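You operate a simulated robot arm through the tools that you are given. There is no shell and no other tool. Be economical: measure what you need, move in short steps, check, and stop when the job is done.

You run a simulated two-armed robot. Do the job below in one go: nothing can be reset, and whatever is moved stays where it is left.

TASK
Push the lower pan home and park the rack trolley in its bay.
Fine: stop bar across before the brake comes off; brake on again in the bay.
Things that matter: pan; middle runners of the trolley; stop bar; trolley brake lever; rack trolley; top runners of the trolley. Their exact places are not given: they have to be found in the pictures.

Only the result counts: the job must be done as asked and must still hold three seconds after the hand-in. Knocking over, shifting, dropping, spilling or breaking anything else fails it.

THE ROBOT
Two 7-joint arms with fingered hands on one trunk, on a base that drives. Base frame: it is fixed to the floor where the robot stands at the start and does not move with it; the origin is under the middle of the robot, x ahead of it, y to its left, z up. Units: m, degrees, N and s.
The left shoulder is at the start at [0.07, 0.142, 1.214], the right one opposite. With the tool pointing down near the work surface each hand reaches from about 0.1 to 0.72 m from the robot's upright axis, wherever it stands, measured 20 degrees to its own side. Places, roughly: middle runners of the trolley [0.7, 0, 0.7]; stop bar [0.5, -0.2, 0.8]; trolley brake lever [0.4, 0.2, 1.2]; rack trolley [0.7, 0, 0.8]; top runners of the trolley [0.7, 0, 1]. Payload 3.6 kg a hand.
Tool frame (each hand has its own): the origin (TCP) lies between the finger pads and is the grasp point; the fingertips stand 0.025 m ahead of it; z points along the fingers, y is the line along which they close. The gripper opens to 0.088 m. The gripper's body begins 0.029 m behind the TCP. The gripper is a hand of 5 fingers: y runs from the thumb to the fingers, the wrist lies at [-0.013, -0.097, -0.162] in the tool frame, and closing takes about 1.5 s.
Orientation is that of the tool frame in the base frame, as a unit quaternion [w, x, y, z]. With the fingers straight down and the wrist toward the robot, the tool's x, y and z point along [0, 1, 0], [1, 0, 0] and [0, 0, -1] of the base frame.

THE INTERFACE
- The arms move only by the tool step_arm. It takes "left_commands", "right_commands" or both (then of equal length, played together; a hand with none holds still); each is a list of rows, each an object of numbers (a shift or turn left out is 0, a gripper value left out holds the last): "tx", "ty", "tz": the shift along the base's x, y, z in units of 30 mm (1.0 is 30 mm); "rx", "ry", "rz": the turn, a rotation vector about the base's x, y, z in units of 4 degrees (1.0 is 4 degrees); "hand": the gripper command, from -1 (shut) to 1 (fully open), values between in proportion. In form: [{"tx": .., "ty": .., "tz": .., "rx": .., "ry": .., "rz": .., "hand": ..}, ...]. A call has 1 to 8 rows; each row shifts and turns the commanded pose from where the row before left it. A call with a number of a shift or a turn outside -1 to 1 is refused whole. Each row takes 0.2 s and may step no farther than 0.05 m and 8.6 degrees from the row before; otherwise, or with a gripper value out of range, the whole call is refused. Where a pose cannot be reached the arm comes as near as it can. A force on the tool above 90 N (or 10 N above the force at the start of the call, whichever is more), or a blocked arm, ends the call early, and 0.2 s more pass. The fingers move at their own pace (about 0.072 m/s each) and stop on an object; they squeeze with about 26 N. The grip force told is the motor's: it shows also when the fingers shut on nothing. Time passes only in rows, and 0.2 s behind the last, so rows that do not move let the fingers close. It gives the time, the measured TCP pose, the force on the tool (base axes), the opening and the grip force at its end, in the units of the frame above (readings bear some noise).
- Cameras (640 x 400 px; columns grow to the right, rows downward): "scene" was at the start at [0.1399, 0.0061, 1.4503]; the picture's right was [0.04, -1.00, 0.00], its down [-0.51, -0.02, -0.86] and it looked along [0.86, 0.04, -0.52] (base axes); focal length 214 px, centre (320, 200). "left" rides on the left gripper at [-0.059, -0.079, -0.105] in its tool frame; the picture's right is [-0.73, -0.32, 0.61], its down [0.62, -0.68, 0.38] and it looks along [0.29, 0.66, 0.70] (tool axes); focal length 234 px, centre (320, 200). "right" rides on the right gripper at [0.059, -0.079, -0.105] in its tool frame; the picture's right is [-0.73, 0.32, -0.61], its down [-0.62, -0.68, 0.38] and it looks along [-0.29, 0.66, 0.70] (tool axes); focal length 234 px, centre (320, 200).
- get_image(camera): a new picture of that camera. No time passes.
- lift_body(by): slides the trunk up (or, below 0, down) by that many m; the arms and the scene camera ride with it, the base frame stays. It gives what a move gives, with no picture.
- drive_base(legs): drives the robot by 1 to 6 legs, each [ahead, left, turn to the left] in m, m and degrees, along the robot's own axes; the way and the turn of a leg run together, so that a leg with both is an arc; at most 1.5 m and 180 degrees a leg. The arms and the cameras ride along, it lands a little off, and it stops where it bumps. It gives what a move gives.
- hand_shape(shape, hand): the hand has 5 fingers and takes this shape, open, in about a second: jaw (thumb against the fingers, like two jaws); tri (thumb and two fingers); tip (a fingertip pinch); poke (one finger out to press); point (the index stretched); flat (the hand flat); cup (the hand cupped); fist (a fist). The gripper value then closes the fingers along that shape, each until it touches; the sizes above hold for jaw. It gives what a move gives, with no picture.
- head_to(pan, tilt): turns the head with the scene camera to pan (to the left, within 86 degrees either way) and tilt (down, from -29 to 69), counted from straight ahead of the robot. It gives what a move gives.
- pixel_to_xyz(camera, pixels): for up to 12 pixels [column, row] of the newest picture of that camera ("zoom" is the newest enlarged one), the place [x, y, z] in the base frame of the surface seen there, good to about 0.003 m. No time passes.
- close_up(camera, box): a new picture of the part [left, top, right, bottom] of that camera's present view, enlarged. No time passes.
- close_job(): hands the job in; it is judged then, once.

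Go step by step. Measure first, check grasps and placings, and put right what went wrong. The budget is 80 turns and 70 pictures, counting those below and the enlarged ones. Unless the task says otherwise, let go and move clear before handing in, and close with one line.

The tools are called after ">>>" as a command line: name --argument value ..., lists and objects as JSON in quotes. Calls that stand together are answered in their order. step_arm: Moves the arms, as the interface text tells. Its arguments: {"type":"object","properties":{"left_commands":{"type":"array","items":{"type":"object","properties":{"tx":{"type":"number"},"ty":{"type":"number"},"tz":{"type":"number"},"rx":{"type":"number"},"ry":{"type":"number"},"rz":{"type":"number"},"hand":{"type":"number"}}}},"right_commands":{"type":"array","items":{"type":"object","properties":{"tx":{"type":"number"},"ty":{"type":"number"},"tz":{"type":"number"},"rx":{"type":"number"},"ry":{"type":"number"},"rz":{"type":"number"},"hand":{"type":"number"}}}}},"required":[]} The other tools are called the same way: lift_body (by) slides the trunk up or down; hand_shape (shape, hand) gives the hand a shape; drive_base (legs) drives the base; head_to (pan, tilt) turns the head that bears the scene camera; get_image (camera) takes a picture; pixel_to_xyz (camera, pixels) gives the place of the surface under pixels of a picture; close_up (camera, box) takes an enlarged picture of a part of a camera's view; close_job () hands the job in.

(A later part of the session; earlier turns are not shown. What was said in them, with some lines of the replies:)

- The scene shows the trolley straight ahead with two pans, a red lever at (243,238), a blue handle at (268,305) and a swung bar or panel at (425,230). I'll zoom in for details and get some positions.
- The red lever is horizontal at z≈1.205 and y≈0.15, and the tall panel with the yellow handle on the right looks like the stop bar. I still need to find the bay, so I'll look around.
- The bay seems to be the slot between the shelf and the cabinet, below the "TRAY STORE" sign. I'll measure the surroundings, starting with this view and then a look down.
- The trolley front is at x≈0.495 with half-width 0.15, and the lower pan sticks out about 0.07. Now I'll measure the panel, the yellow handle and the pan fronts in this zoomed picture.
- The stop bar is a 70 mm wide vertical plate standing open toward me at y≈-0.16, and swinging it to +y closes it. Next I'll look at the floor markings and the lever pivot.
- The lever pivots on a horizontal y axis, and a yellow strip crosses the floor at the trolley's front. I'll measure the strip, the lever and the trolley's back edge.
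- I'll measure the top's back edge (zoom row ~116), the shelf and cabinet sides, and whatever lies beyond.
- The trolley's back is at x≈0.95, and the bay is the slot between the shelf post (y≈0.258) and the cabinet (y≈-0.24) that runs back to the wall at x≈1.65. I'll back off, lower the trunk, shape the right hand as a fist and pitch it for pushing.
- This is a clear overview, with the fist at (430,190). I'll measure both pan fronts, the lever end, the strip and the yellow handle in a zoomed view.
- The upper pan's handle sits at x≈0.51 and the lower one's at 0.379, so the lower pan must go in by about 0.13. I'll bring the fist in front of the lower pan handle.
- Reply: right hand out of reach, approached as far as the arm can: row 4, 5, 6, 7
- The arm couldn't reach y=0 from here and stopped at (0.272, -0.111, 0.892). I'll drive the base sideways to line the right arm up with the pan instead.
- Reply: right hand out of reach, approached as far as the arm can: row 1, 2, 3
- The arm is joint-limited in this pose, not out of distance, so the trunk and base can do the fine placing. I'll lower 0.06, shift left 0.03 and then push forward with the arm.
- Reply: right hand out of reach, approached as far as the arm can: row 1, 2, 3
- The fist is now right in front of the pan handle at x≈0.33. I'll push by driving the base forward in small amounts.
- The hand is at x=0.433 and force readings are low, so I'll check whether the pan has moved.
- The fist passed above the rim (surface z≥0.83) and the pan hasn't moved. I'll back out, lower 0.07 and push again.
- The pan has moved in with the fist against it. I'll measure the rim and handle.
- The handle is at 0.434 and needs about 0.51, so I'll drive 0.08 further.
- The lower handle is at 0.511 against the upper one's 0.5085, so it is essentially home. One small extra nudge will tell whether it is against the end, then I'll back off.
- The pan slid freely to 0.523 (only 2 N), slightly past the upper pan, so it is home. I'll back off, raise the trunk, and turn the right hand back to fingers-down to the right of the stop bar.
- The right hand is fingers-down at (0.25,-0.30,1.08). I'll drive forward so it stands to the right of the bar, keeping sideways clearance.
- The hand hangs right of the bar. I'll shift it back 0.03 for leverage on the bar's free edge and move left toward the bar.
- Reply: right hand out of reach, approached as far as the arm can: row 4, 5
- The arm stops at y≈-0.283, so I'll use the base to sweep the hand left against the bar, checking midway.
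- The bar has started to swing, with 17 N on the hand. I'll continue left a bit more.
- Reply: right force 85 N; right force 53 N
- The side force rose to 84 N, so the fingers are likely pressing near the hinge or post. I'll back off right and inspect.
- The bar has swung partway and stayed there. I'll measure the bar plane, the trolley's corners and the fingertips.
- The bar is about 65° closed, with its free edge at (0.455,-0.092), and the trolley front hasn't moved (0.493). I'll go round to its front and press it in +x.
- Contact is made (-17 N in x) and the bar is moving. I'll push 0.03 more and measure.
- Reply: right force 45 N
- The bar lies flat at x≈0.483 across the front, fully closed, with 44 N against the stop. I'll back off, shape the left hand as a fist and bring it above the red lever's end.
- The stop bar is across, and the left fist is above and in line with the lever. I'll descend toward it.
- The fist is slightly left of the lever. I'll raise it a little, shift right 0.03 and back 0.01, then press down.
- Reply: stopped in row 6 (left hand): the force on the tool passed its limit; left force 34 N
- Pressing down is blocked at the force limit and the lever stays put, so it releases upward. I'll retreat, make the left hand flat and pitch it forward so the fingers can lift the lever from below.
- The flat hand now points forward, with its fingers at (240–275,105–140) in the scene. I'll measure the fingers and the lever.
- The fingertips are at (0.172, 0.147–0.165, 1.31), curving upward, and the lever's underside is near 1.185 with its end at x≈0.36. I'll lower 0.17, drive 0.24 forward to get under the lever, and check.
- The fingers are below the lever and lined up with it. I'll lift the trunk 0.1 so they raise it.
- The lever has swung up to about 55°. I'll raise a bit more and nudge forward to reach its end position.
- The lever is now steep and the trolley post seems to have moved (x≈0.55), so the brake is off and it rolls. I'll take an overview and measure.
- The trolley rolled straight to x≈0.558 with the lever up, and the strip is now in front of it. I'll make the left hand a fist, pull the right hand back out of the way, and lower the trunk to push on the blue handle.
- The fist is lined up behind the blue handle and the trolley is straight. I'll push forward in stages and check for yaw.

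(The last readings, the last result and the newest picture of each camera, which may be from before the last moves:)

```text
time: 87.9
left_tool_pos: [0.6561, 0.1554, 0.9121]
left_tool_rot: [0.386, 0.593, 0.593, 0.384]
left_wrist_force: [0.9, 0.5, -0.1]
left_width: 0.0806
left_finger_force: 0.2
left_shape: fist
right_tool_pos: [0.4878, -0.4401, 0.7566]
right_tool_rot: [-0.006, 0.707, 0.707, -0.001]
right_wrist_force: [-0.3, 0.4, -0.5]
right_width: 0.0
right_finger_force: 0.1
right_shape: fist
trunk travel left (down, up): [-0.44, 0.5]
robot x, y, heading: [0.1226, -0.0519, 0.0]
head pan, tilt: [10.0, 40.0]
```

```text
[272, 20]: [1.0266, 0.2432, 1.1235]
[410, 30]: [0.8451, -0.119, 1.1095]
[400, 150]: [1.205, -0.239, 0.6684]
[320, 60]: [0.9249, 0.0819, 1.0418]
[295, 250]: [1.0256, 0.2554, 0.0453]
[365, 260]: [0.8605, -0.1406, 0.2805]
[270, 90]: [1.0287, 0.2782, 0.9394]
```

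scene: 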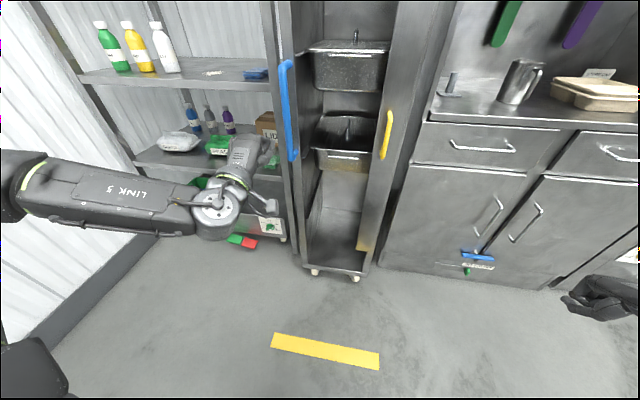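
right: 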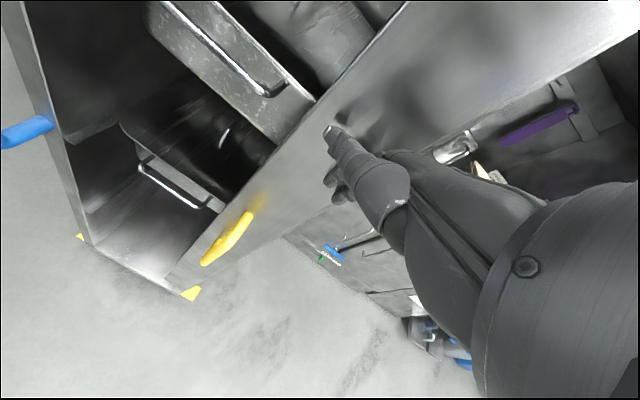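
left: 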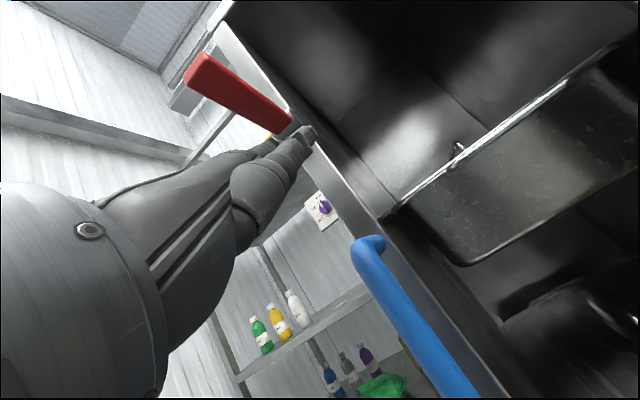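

The trolley rolled ahead freely, its front now at about x≈0.85. I'll measure the handle and both posts for yaw.

>>> pixel_to_xyz --camera "scene" --pixels '[[286, 90], [293, 155], [297, 30], [301, 200], [395, 60], [386, 135], [380, 200], [310, 263], [360, 268], [340, 340], [250, 145], [300, 264]]'

```text
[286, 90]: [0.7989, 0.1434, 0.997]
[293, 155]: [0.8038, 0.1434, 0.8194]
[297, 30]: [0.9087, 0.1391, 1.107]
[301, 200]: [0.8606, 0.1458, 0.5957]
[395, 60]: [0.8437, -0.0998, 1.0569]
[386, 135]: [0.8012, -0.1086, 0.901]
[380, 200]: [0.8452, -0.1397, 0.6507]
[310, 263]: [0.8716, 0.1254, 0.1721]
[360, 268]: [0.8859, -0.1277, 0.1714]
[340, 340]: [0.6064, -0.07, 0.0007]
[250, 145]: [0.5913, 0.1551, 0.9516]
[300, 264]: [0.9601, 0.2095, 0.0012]
```

The trolley is straight (left post 0.86, bar 0.845) and is coasting ahead of the fist. I'll let time pass and see where it settles.

>>> step_arm --left_commands '[{"hand": -1}, {}, {}, {}, {}, {}, {}, {}]'

>>> get_image --camera "scene"

>>> pixel_to_xyz --camera "scene" --pixels '[[286, 90], [293, 155], [301, 200], [395, 60], [386, 135], [380, 200]]'

```text
time: 89.7
left_tool_pos: [0.6549, 0.1568, 0.9119]
left_tool_rot: [0.387, 0.592, 0.593, 0.385]
left_wrist_force: [-0.4, 0.1, 0.0]
left_width: 0.0806
left_finger_force: 0.1
left_shape: fist
right_tool_pos: [0.4855, -0.4402, 0.7559]
right_tool_rot: [-0.006, 0.707, 0.707, -0.001]
right_wrist_force: [0.3, -0.4, -0.7]
right_width: 0.0
right_finger_force: 0.1
right_shape: fist
trunk travel left (down, up): [-0.44, 0.5]
robot x, y, heading: [0.1172, -0.0527, 0.1]
head pan, tilt: [10.0, 40.0]
```

```text
15 pictures are left
```

scene: 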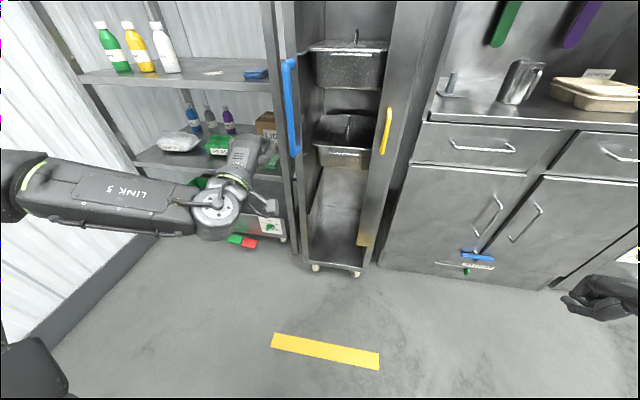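

```text
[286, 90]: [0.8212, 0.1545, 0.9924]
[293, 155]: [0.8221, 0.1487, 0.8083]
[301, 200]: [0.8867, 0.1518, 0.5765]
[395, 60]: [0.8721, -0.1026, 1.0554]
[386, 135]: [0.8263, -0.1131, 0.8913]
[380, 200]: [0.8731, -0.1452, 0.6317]
```

It crept another 25 mm and is slowing. I'll keep pushing straight in stages.

>>> drive_base --legs '[[0.25, 0, 0]]'

>>> step_arm --left_commands '[{}, {}, {}, {}, {}, {}, {}, {}]'

>>> get_image --camera "scene"

>>> pixel_to_xyz --camera "scene" --pixels '[[300, 60], [305, 120], [310, 150], [395, 60], [386, 120], [380, 180], [272, 60], [450, 60], [410, 150]]'

```text
time: 91.5
left_tool_pos: [0.9073, 0.1566, 0.9111]
left_tool_rot: [0.386, 0.592, 0.594, 0.385]
left_wrist_force: [0.5, 0.3, 0.0]
left_width: 0.0805
left_finger_force: 0.0
left_shape: fist
right_tool_pos: [0.7393, -0.4405, 0.7562]
right_tool_rot: [-0.006, 0.707, 0.707, -0.001]
right_wrist_force: [-0.8, 1.4, 1.2]
right_width: 0.0
right_finger_force: 0.0
right_shape: fist
trunk travel left (down, up): [-0.44, 0.5]
robot x, y, heading: [0.3745, -0.0483, 0.1]
head pan, tilt: [10.0, 40.0]
```

```text
time: 93.3
left_tool_pos: [0.9066, 0.1573, 0.9107]
left_tool_rot: [0.387, 0.593, 0.593, 0.384]
left_wrist_force: [-0.7, 0.0, 0.0]
left_width: 0.0806
left_finger_force: 0.0
left_shape: fist
right_tool_pos: [0.7383, -0.4405, 0.7559]
right_tool_rot: [-0.006, 0.707, 0.707, -0.002]
right_wrist_force: [0.0, 0.2, -0.5]
right_width: 0.0
right_finger_force: 0.2
right_shape: fist
trunk travel left (down, up): [-0.44, 0.5]
robot x, y, heading: [0.377, -0.0532, 0.3]
head pan, tilt: [10.0, 40.0]
```

```text
14 pictures are left
```

scene: 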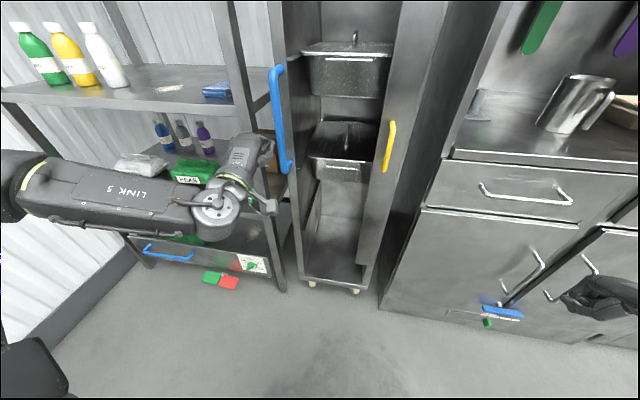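

```text
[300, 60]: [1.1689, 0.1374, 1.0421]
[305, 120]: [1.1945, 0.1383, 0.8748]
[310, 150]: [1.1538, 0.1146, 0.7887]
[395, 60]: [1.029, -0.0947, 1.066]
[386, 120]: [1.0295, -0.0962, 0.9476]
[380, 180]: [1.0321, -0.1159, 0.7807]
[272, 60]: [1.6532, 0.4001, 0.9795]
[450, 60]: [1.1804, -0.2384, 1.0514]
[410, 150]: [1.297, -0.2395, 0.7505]
```

The bar is at x≈1.03, so the trolley front is ~1.04 and its back ~1.495, still straight. I'll pull the right hand back further and go on gently toward the end.

>>> step_arm --right_commands '[{"tx": -1, "tz": 0.5}, {"tx": -1, "tz": 0.5}, {"tx": -1, "tz": 0.5}, {"tx": -1, "tz": 0.5}, {}]'

>>> drive_base --legs '[[0.1, 0, 0]]'

>>> step_arm --left_commands '[{}, {}, {}, {}, {}, {}, {}, {}]'

>>> get_image --camera "scene"

>>> pixel_to_xyz --camera "scene" --pixels '[[300, 20], [305, 60], [395, 60], [386, 100], [380, 160], [278, 100], [285, 80], [240, 140]]'

```text
time: 94.5
left_tool_pos: [0.9072, 0.1578, 0.9119]
left_tool_rot: [0.386, 0.592, 0.593, 0.385]
left_wrist_force: [0.8, -0.2, 1.1]
left_width: 0.0805
left_finger_force: 0.0
left_shape: fist
right_tool_pos: [0.6495, -0.4531, 0.8071]
right_tool_rot: [-0.007, 0.707, 0.707, -0.001]
right_wrist_force: [-0.2, 0.1, -0.6]
right_width: 0.0
right_finger_force: 0.0
right_shape: fist
right hand out of reach, approached as far as the arm can: row 1, 2, 4
trunk travel left (down, up): [-0.44, 0.5]
robot x, y, heading: [0.3765, -0.0505, 0.1]
head pan, tilt: [10.0, 40.0]
```

```text
time: 95.8
left_tool_pos: [0.985, 0.1539, 0.9169]
left_tool_rot: [0.393, 0.595, 0.587, 0.384]
left_wrist_force: [-58.7, 1.5, 4.5]
left_width: 0.0805
left_finger_force: 0.0
left_shape: fist
right_tool_pos: [0.7357, -0.4519, 0.8115]
right_tool_rot: [-0.003, 0.705, 0.709, 0.003]
right_wrist_force: [-1.1, -0.2, -0.2]
right_width: 0.0002
right_finger_force: 0.1
right_shape: fist
trunk travel left (down, up): [-0.44, 0.5]
robot x, y, heading: [0.4682, -0.0481, 0.3]
head pan, tilt: [10.0, 40.0]
stopped in leg 1: the force on the tool passed its limit (the readings are from after the stop); the commanded pose is now the measured one
```

```text
time: 97.6
left_tool_pos: [0.9856, 0.154, 0.9176]
left_tool_rot: [0.392, 0.594, 0.587, 0.385]
left_wrist_force: [-74.4, 3.5, 3.9]
left_width: 0.0806
left_finger_force: 0.1
left_shape: fist
right_tool_pos: [0.7352, -0.4532, 0.812]
right_tool_rot: [0.0, 0.706, 0.709, 0.004]
right_wrist_force: [0.7, -0.3, 0.1]
right_width: 0.0
right_finger_force: 0.1
right_shape: fist
trunk travel left (down, up): [-0.44, 0.5]
robot x, y, heading: [0.4698, -0.0527, 0.5]
head pan, tilt: [10.0, 40.0]
```

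```text
13 pictures are left
```

scene: 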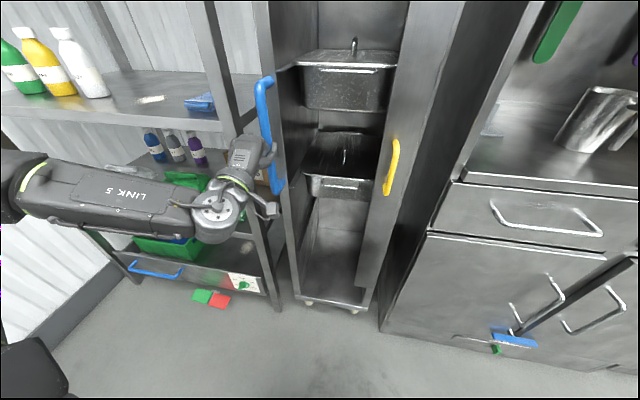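

```text
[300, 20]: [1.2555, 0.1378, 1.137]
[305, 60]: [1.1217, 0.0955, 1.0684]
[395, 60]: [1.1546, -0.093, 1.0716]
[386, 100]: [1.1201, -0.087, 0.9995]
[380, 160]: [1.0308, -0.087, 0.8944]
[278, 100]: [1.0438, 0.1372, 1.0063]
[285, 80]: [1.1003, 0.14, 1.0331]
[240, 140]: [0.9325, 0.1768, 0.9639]
```

The drive stopped with about 60–75 N on the left hand, so I'll check where the trolley and the hand are.

>>> close_up --camera "scene" --box '[210, 20, 450, 170]'

>>> pixel_to_xyz --camera "scene" --pixels '[[405, 100], [400, 60], [378, 220], [269, 20], [278, 60], [290, 220], [268, 120], [275, 180], [393, 150], [330, 300]]'

>>> get_image --camera "left"

```text
2.67 times, centred on (330, 95) of scene
```

zoom: 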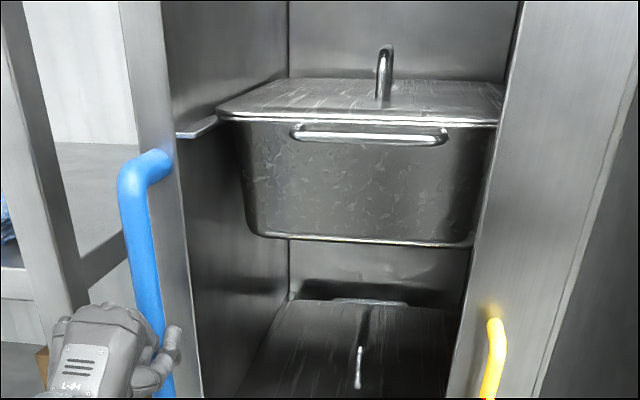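

```text
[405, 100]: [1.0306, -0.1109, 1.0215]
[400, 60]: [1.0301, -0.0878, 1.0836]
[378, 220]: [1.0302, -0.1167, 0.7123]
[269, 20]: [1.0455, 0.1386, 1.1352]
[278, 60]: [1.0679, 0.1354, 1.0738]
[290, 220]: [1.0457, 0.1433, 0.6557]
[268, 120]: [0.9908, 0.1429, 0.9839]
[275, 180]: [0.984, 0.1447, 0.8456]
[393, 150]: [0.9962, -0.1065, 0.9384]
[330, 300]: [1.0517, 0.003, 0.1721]
```

```text
11 pictures are left
```

left: 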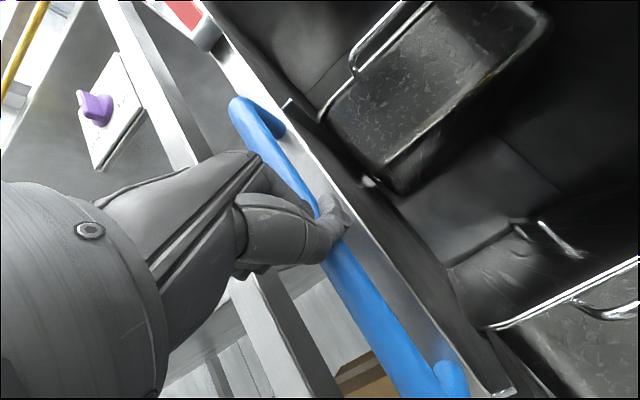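

The bar is still at x≈1.030 after the push, so the trolley is against its end, 0.55 m in and flush with the cabinets. Now I'll back off, raise the trunk and look at the lever for putting the brake on.

>>> drive_base --legs '[[-0.2, 0, 0]]'

>>> lift_body --by 0.4

>>> close_up --camera "scene" --box '[230, 30, 430, 155]'

```text
time: 99.2
left_tool_pos: [0.7956, 0.1538, 0.9105]
left_tool_rot: [0.387, 0.595, 0.592, 0.382]
left_wrist_force: [-0.7, -0.5, 1.2]
left_width: 0.0806
left_finger_force: 0.0
left_shape: fist
right_tool_pos: [0.5441, -0.4538, 0.8083]
right_tool_rot: [-0.005, 0.705, 0.709, -0.001]
right_wrist_force: [-0.2, -0.2, 0.7]
right_width: 0.0001
right_finger_force: 0.0
right_shape: fist
trunk travel left (down, up): [-0.44, 0.5]
robot x, y, heading: [0.2708, -0.0546, 0.6]
head pan, tilt: [10.0, 40.0]
```

```text
time: 103.0
left_tool_pos: [0.7966, 0.1528, 1.3097]
left_tool_rot: [0.387, 0.595, 0.591, 0.382]
left_wrist_force: [0.1, -0.6, 0.3]
left_width: 0.0805
left_finger_force: 0.0
left_shape: fist
right_tool_pos: [0.5444, -0.4531, 1.2078]
right_tool_rot: [-0.006, 0.705, 0.709, -0.001]
right_wrist_force: [-0.2, -0.4, 0.7]
right_width: 0.0001
right_finger_force: 0.1
right_shape: fist
trunk travel left (down, up): [-0.84, 0.1]
robot x, y, heading: [0.2677, -0.0522, 0.3]
head pan, tilt: [10.0, 40.0]
```

```text
3.20 times, centred on (330, 92) of scene
```

zoom: 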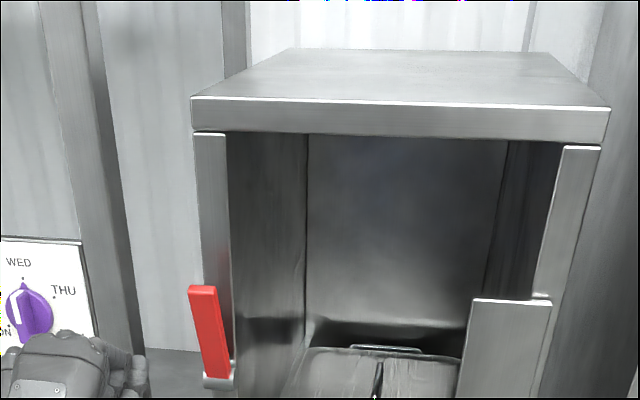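

>>> pixel_to_xyz --camera "zoom" --pixels '[[202, 288], [205, 296], [210, 330], [217, 370], [222, 382], [210, 200], [245, 280], [320, 85], [570, 85], [600, 120], [515, 340]]'

>>> close_up --camera "left" --box '[200, 80, 520, 280]'

```text
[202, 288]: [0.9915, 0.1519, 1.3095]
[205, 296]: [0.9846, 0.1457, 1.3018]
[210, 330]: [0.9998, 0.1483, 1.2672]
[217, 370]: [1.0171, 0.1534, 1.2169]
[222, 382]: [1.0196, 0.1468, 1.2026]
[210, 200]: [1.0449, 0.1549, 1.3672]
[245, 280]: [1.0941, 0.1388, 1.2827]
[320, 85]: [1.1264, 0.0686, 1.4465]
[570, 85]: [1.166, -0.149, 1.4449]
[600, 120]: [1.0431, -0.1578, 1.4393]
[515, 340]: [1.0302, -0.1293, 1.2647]
```

```text
2.00 times, centred on (360, 180) of left
```

zoom: 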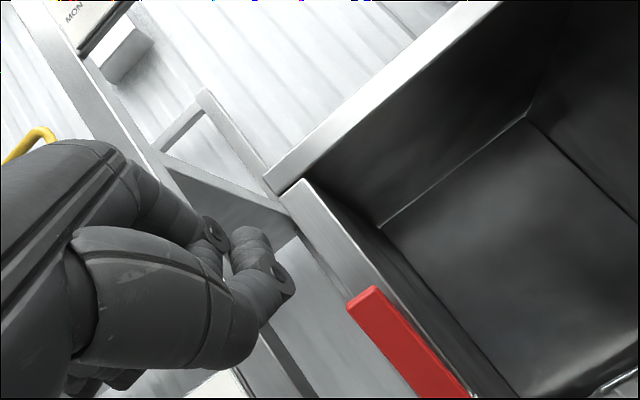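

The lever leans about 20° toward me, with its tip near (0.99,0.15,1.31) and pivot near (1.03,1.205), so pressing down on the tip should lower it. I'll turn the left fist back to fingers-down and raise it.

>>> hand_shape --hand "left" --shape "fist"

>>> step_arm --left_commands '[{"ry": 1, "tz": 0.5, "hand": -1}, {"ry": 1, "tz": 0.5}, {"ry": 1, "tz": 0.5}, {"ry": 1, "tz": 0.5}, {"ry": 1}, {"ry": 1}, {"ry": 1}, {"ry": 1}]'

>>> step_arm --left_commands '[{"ry": 1, "ty": -0.3}, {"ry": 1, "ty": -0.3}, {"ry": 1, "ty": -0.3}, {"ry": 1}, {"ry": 1}, {"ry": 1}, {"ry": 1}, {"ry": 1}]'

>>> lift_body --by 0.04

```text
time: 103.9
left_tool_pos: [0.7969, 0.1537, 1.309]
left_tool_rot: [0.387, 0.596, 0.591, 0.382]
left_wrist_force: [-0.1, -0.5, 0.1]
left_width: 0.0807
left_finger_force: 0.0
left_shape: fist
right_tool_pos: [0.545, -0.4537, 1.2065]
right_tool_rot: [-0.006, 0.705, 0.709, -0.001]
right_wrist_force: [-0.5, -0.3, -0.2]
right_width: 0.0003
right_finger_force: 0.0
right_shape: fist
trunk travel left (down, up): [-0.84, 0.1]
robot x, y, heading: [0.2684, -0.0531, 1.0]
head pan, tilt: [10.0, 40.0]
```

```text
time: 105.7
left_tool_pos: [0.7964, 0.1545, 1.3697]
left_tool_rot: [0.209, 0.678, 0.675, 0.202]
left_wrist_force: [0.1, 0.0, -0.1]
left_width: 0.0805
left_finger_force: 0.1
left_shape: fist
right_tool_pos: [0.5453, -0.454, 1.2088]
right_tool_rot: [-0.007, 0.705, 0.709, -0.001]
right_wrist_force: [-0.1, 0.3, 0.0]
right_width: 0.0
right_finger_force: 0.1
right_shape: fist
trunk travel left (down, up): [-0.84, 0.1]
robot x, y, heading: [0.2666, -0.0571, 0.6]
head pan, tilt: [10.0, 40.0]
```

```text
time: 107.5
left_tool_pos: [0.7965, 0.1261, 1.3701]
left_tool_rot: [0.014, 0.707, 0.707, 0.008]
left_wrist_force: [-0.1, -0.2, -0.6]
left_width: 0.0806
left_finger_force: 0.1
left_shape: fist
right_tool_pos: [0.5454, -0.4539, 1.2079]
right_tool_rot: [-0.006, 0.705, 0.709, -0.001]
right_wrist_force: [0.3, 0.2, 0.0]
right_width: 0.0
right_finger_force: 0.1
right_shape: fist
trunk travel left (down, up): [-0.84, 0.1]
robot x, y, heading: [0.2673, -0.0515, 0.6]
head pan, tilt: [10.0, 40.0]
```

```text
time: 108.4
left_tool_pos: [0.7962, 0.1269, 1.4089]
left_tool_rot: [0.014, 0.708, 0.706, 0.007]
left_wrist_force: [0.1, 0.6, 0.3]
left_width: 0.0807
left_finger_force: 0.0
left_shape: fist
right_tool_pos: [0.5449, -0.4527, 1.2481]
right_tool_rot: [-0.007, 0.705, 0.709, -0.002]
right_wrist_force: [-0.5, 0.7, 0.1]
right_width: 0.0
right_finger_force: 0.1
right_shape: fist
trunk travel left (down, up): [-0.88, 0.06]
robot x, y, heading: [0.2689, -0.0499, 0.4]
head pan, tilt: [10.0, 40.0]
```

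The fist is fingers-down at (0.796,0.127,1.409). I'll drive forward 0.16 so it is over the lever tip.

>>> drive_base --legs '[[0.16, 0, 0]]'

>>> close_up --camera "scene" --box '[190, 0, 390, 125]'

>>> get_image --camera "left"

```text
time: 109.8
left_tool_pos: [0.9527, 0.1258, 1.4113]
left_tool_rot: [0.016, 0.708, 0.706, 0.009]
left_wrist_force: [0.2, 0.1, -0.4]
left_width: 0.0806
left_finger_force: 0.1
left_shape: fist
right_tool_pos: [0.7013, -0.4537, 1.2481]
right_tool_rot: [-0.004, 0.706, 0.708, -0.001]
right_wrist_force: [-0.4, 0.0, -0.1]
right_width: 0.0
right_finger_force: 0.1
right_shape: fist
trunk travel left (down, up): [-0.88, 0.06]
robot x, y, heading: [0.4311, -0.0523, 0.6]
head pan, tilt: [10.0, 40.0]
```

```text
3.20 times, centred on (290, 62) of scene
```

zoom: 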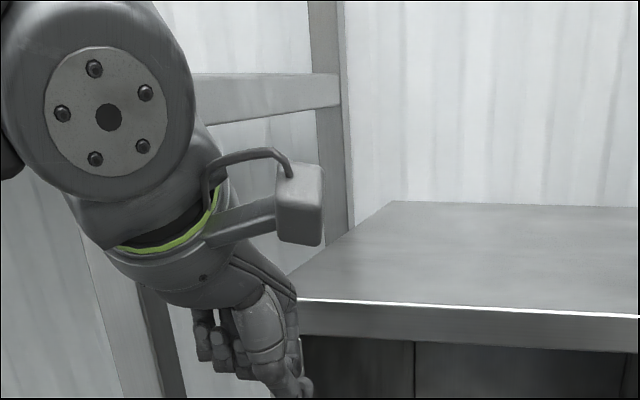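

```text
7 pictures are left
```

left: 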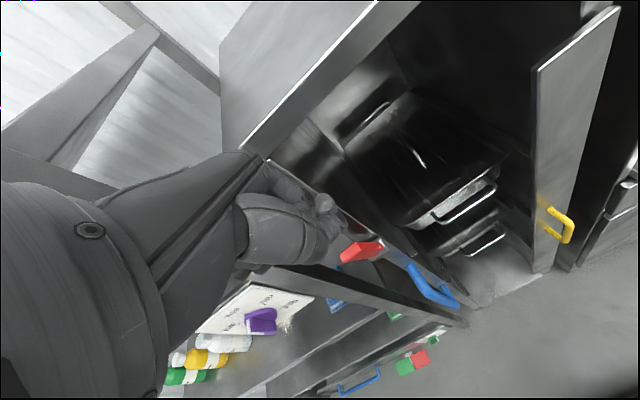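

Seven pictures are left, so I'll measure the fist and lever in this last left picture without taking more.

>>> pixel_to_xyz --camera "left" --pixels '[[360, 250], [345, 258], [375, 245], [323, 205], [335, 225], [310, 240], [280, 220], [290, 190], [325, 240]]'

```text
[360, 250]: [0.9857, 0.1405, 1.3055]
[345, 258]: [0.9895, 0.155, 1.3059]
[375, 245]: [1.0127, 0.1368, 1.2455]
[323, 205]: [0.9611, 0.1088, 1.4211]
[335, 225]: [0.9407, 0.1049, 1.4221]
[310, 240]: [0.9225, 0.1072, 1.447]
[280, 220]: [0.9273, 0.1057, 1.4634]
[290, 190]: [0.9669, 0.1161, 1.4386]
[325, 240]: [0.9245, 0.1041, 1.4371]
```

The fist bottom (z≈1.42) is above the lever tip (0.985–1.0, 0.15, 1.31). I'll move it 0.02 forward and press down with a slight pull toward me.

>>> step_arm --left_commands '[{"tx": 0.7}, {"tz": -1}, {"tz": -1}, {"tz": -1}, {"tz": -0.8, "tx": -0.3}, {"tz": -0.8, "tx": -0.3}, {"tz": -0.8, "tx": -0.2}, {"tz": -0.8}]'

>>> get_image --camera "left"

```text
time: 111.6
left_tool_pos: [0.9194, 0.1236, 1.2362]
left_tool_rot: [0.022, 0.708, 0.705, 0.016]
left_wrist_force: [-73.1, -3.0, 35.9]
left_width: 0.0807
left_finger_force: 0.1
left_shape: fist
right_tool_pos: [0.676, -0.4557, 1.2537]
right_tool_rot: [0.002, 0.705, 0.709, 0.009]
right_wrist_force: [-0.4, -0.3, 0.0]
right_width: 0.0001
right_finger_force: 0.0
right_shape: fist
trunk travel left (down, up): [-0.88, 0.06]
robot x, y, heading: [0.429, -0.0507, 0.4]
head pan, tilt: [10.0, 40.0]
```

```text
6 pictures are left
```

left: 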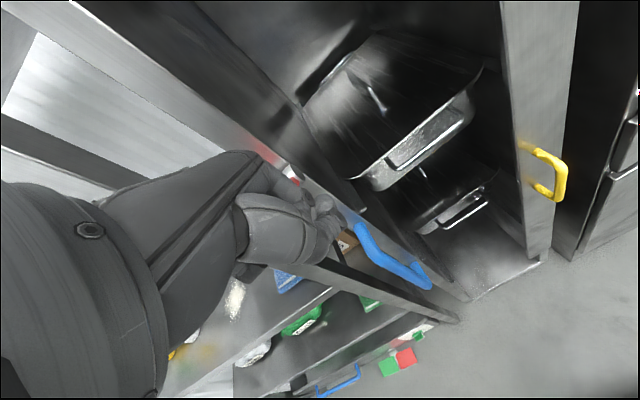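

The fist slid down in front of the lever and is now pushing it instead (-73 N in x). I'll retract, raise, switch to a flat hand, and hook the fingers into the 40 mm gap behind the lever tip.

>>> step_arm --left_commands '[{"tx": -1}, {"tx": -0.5, "tz": 1}, {"tz": 1}, {"tz": 1}, {"tz": 1}, {"tz": 0.7}, {}]'

>>> hand_shape --hand "left" --shape "flat"

```text
time: 113.2
left_tool_pos: [0.9069, 0.1256, 1.3658]
left_tool_rot: [0.015, 0.708, 0.706, 0.009]
left_wrist_force: [-0.5, -0.6, 0.3]
left_width: 0.0805
left_finger_force: 0.1
left_shape: fist
right_tool_pos: [0.704, -0.4509, 1.2469]
right_tool_rot: [-0.006, 0.706, 0.708, -0.001]
right_wrist_force: [0.0, -0.8, 0.0]
right_width: 0.0
right_finger_force: 0.0
right_shape: fist
trunk travel left (down, up): [-0.88, 0.06]
robot x, y, heading: [0.4281, -0.0526, 0.4]
head pan, tilt: [10.0, 40.0]
```

```text
time: 114.1
left_tool_pos: [0.9081, 0.1245, 1.364]
left_tool_rot: [0.014, 0.709, 0.705, 0.008]
left_wrist_force: [-0.2, 1.3, 0.6]
left_width: 0.0806
left_finger_force: 0.1
left_shape: flat
right_tool_pos: [0.7045, -0.453, 1.2464]
right_tool_rot: [-0.007, 0.706, 0.708, -0.001]
right_wrist_force: [0.2, 0.2, -0.1]
right_width: 0.0
right_finger_force: 0.0
right_shape: fist
trunk travel left (down, up): [-0.88, 0.06]
robot x, y, heading: [0.4299, -0.0525, 0.4]
head pan, tilt: [10.0, 40.0]
```

The hand is flat at (0.908,0.125,1.364). I'll move it so the fingertips should lie above the gap, then measure in the left picture.

>>> step_arm --left_commands '[{"ty": 0.7, "tx": 0.5}, {"tx": 0.6}, {"tx": 0.5}, {}]'

>>> get_image --camera "left"

```text
time: 115.1
left_tool_pos: [0.9538, 0.148, 1.3656]
left_tool_rot: [0.016, 0.709, 0.705, 0.009]
left_wrist_force: [-5.5, -0.1, 1.0]
left_width: 0.0804
left_finger_force: 0.2
left_shape: flat
right_tool_pos: [0.7013, -0.4522, 1.2474]
right_tool_rot: [-0.006, 0.706, 0.708, -0.001]
right_wrist_force: [0.8, -0.1, -1.0]
right_width: 0.0002
right_finger_force: 0.0
right_shape: fist
trunk travel left (down, up): [-0.88, 0.06]
robot x, y, heading: [0.4283, -0.0535, 0.5]
head pan, tilt: [10.0, 40.0]
```

```text
5 pictures are left
```

left: 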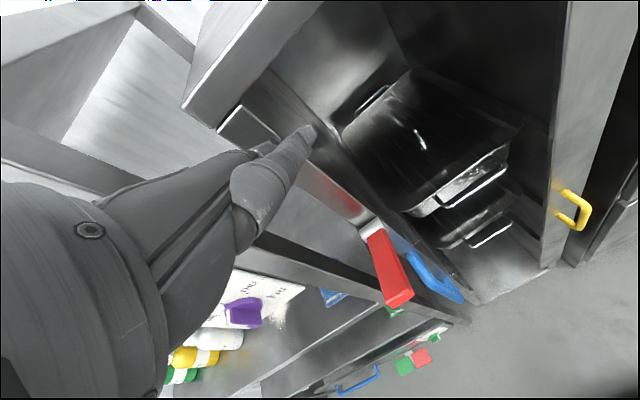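

A light touch reads -5.5 N in x, so the fingertips are at the post, and the lever at (370–400,230–305) looks lowered. I'll measure it.

>>> pixel_to_xyz --camera "left" --pixels '[[372, 235], [380, 255], [390, 280], [398, 298], [400, 305], [365, 228], [305, 135], [255, 115]]'

```text
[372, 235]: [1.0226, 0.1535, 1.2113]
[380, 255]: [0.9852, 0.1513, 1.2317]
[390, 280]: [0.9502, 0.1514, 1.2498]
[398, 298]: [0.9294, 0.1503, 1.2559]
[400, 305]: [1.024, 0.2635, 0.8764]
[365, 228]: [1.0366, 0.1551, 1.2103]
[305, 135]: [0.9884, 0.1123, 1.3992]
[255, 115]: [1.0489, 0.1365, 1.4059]
```

The earlier press did work: the lever is down to about 27°, tip at (0.929,0.150,1.256). I'll form the fist again and press it straight down to horizontal, as when it was on.

>>> step_arm --left_commands '[{"tx": -1}, {"ty": -0.8}, {}]'

>>> hand_shape --hand "left" --shape "fist"

>>> step_arm --left_commands '[{"tz": -1, "hand": -1}, {"tz": -1}, {"tz": -1}, {"tz": -0.8}, {"tz": -0.7}, {"tz": -0.7}, {"tz": -0.6}, {"tz": -0.6}]'

```text
time: 115.9
left_tool_pos: [0.9292, 0.1222, 1.3653]
left_tool_rot: [0.014, 0.709, 0.705, 0.008]
left_wrist_force: [-0.3, -0.7, 0.0]
left_width: 0.0806
left_finger_force: 0.1
left_shape: flat
right_tool_pos: [0.7056, -0.4536, 1.2458]
right_tool_rot: [-0.008, 0.706, 0.708, -0.001]
right_wrist_force: [1.6, 0.0, 0.1]
right_width: 0.0
right_finger_force: 0.2
right_shape: fist
trunk travel left (down, up): [-0.88, 0.06]
robot x, y, heading: [0.4274, -0.0522, 0.3]
head pan, tilt: [10.0, 40.0]
```

```text
time: 116.8
left_tool_pos: [0.9285, 0.124, 1.3642]
left_tool_rot: [0.016, 0.708, 0.706, 0.009]
left_wrist_force: [-0.2, -0.5, 0.7]
left_width: 0.0
left_finger_force: 0.0
left_shape: fist
right_tool_pos: [0.7048, -0.4529, 1.2471]
right_tool_rot: [-0.006, 0.706, 0.708, -0.002]
right_wrist_force: [0.8, 0.6, -0.7]
right_width: 0.0
right_finger_force: 0.0
right_shape: fist
trunk travel left (down, up): [-0.88, 0.06]
robot x, y, heading: [0.4286, -0.0523, 0.3]
head pan, tilt: [10.0, 40.0]
```

```text
time: 118.6
left_tool_pos: [0.9311, 0.1223, 1.1937]
left_tool_rot: [0.029, 0.708, 0.705, 0.025]
left_wrist_force: [-3.0, 5.5, 33.8]
left_width: 0.0
left_finger_force: 0.0
left_shape: fist
right_tool_pos: [0.7004, -0.4526, 1.2489]
right_tool_rot: [-0.005, 0.706, 0.708, 0.0]
right_wrist_force: [1.0, -0.3, 0.2]
right_width: 0.0001
right_finger_force: 0.1
right_shape: fist
trunk travel left (down, up): [-0.88, 0.06]
robot x, y, heading: [0.4307, -0.0542, 0.5]
head pan, tilt: [10.0, 40.0]
stopped in row 8 (left hand): the force on the tool passed its limit (the readings are from after the stop); the commanded pose is now the measured one
```

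The press ended against the force limit at TCP z=1.194, the same height where the brake-on lever blocked before. I'll lift off, back away and check with pictures.

>>> step_arm --left_commands '[{"tz": 1}, {"tz": 1}, {"tz": 1}, {"tz": 1}, {}]'

>>> drive_base --legs '[[-0.35, 0, 0]]'

>>> close_up --camera "scene" --box '[220, 40, 420, 200]'

```text
time: 119.8
left_tool_pos: [0.9351, 0.1224, 1.3106]
left_tool_rot: [0.025, 0.708, 0.706, 0.02]
left_wrist_force: [-0.2, -0.7, 0.4]
left_width: 0.0
left_finger_force: 0.1
left_shape: fist
right_tool_pos: [0.7042, -0.4523, 1.2487]
right_tool_rot: [-0.006, 0.707, 0.708, -0.002]
right_wrist_force: [0.0, 0.1, 0.2]
right_width: 0.0
right_finger_force: 0.1
right_shape: fist
trunk travel left (down, up): [-0.88, 0.06]
robot x, y, heading: [0.4305, -0.0516, 0.4]
head pan, tilt: [10.0, 40.0]
```

```text
time: 122.0
left_tool_pos: [0.5886, 0.1206, 1.3072]
left_tool_rot: [0.026, 0.71, 0.704, 0.019]
left_wrist_force: [0.6, 0.1, -0.1]
left_width: 0.0001
left_finger_force: 0.0
left_shape: fist
right_tool_pos: [0.3566, -0.4554, 1.2475]
right_tool_rot: [-0.007, 0.707, 0.707, -0.001]
right_wrist_force: [0.4, -0.2, -0.2]
right_width: 0.0
right_finger_force: 0.1
right_shape: fist
trunk travel left (down, up): [-0.88, 0.06]
robot x, y, heading: [0.0808, -0.0515, 0.3]
head pan, tilt: [10.0, 40.0]
```

```text
2.50 times, centred on (320, 120) of scene
```

zoom: 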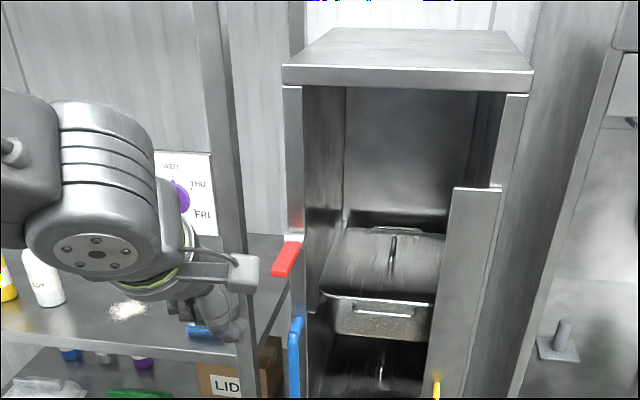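

>>> pixel_to_xyz --camera "zoom" --pixels '[[290, 250], [280, 270], [296, 160], [512, 130], [478, 250], [380, 312], [340, 297], [380, 380]]'

>>> head_to --pan 3 --tilt 50

>>> get_image --camera "scene"

```text
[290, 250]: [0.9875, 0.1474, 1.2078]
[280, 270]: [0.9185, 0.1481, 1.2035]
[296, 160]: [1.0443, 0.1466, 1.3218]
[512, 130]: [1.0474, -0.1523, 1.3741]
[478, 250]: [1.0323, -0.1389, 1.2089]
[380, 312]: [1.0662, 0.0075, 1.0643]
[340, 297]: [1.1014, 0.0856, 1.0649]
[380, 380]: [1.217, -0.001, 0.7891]
```

```text
time: 122.8
left_tool_pos: [0.5873, 0.1191, 1.3081]
left_tool_rot: [0.025, 0.709, 0.704, 0.021]
left_wrist_force: [-0.2, 0.4, -0.1]
left_width: 0.0
left_finger_force: 0.1
left_shape: fist
right_tool_pos: [0.3538, -0.4546, 1.2479]
right_tool_rot: [-0.006, 0.707, 0.707, -0.001]
right_wrist_force: [-0.5, -0.5, 0.5]
right_width: 0.0003
right_finger_force: 0.0
right_shape: fist
trunk travel left (down, up): [-0.88, 0.06]
robot x, y, heading: [0.0799, -0.052, 0.2]
head pan, tilt: [3.0, 50.0]
```

```text
3 pictures are left
```

scene: 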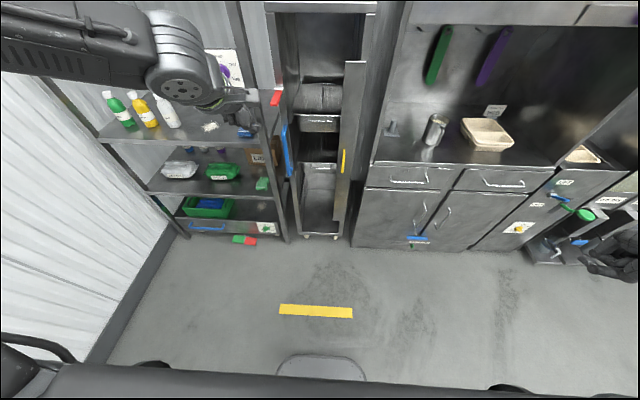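

The lever is horizontal again (z≈1.205), the trolley front is at 1.045 and the bar is across. As a last check I'll measure the lower pan.

>>> close_up --camera "scene" --box '[270, 70, 370, 240]'

>>> pixel_to_xyz --camera "scene" --pixels '[[320, 163], [320, 166], [320, 169], [320, 121], [320, 116], [320, 175]]'

```text
2.35 times, centred on (320, 155) of scene
```

zoom: 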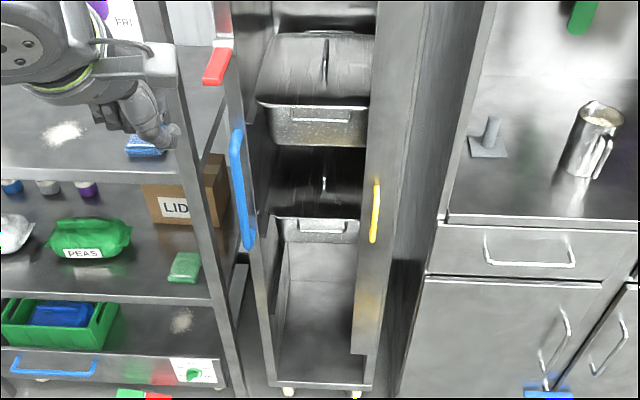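

```text
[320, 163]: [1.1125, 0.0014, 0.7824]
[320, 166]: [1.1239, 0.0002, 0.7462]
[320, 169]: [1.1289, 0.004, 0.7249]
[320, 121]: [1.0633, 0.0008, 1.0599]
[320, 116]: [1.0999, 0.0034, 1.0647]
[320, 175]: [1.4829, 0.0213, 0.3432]
```

The lower pan's rim is at 1.112, level with the upper pan and behind the bar. Both hands are clear, so I'm handing in.

>>> close_job

```text
The job is handed in.
```

I pushed the lower pan in level with the upper one and closed the stop bar before releasing the brake. The trolley was then rolled in to its end stop between the shelf and the cabinet, the brake lever was pressed back down, and the job is handed in.
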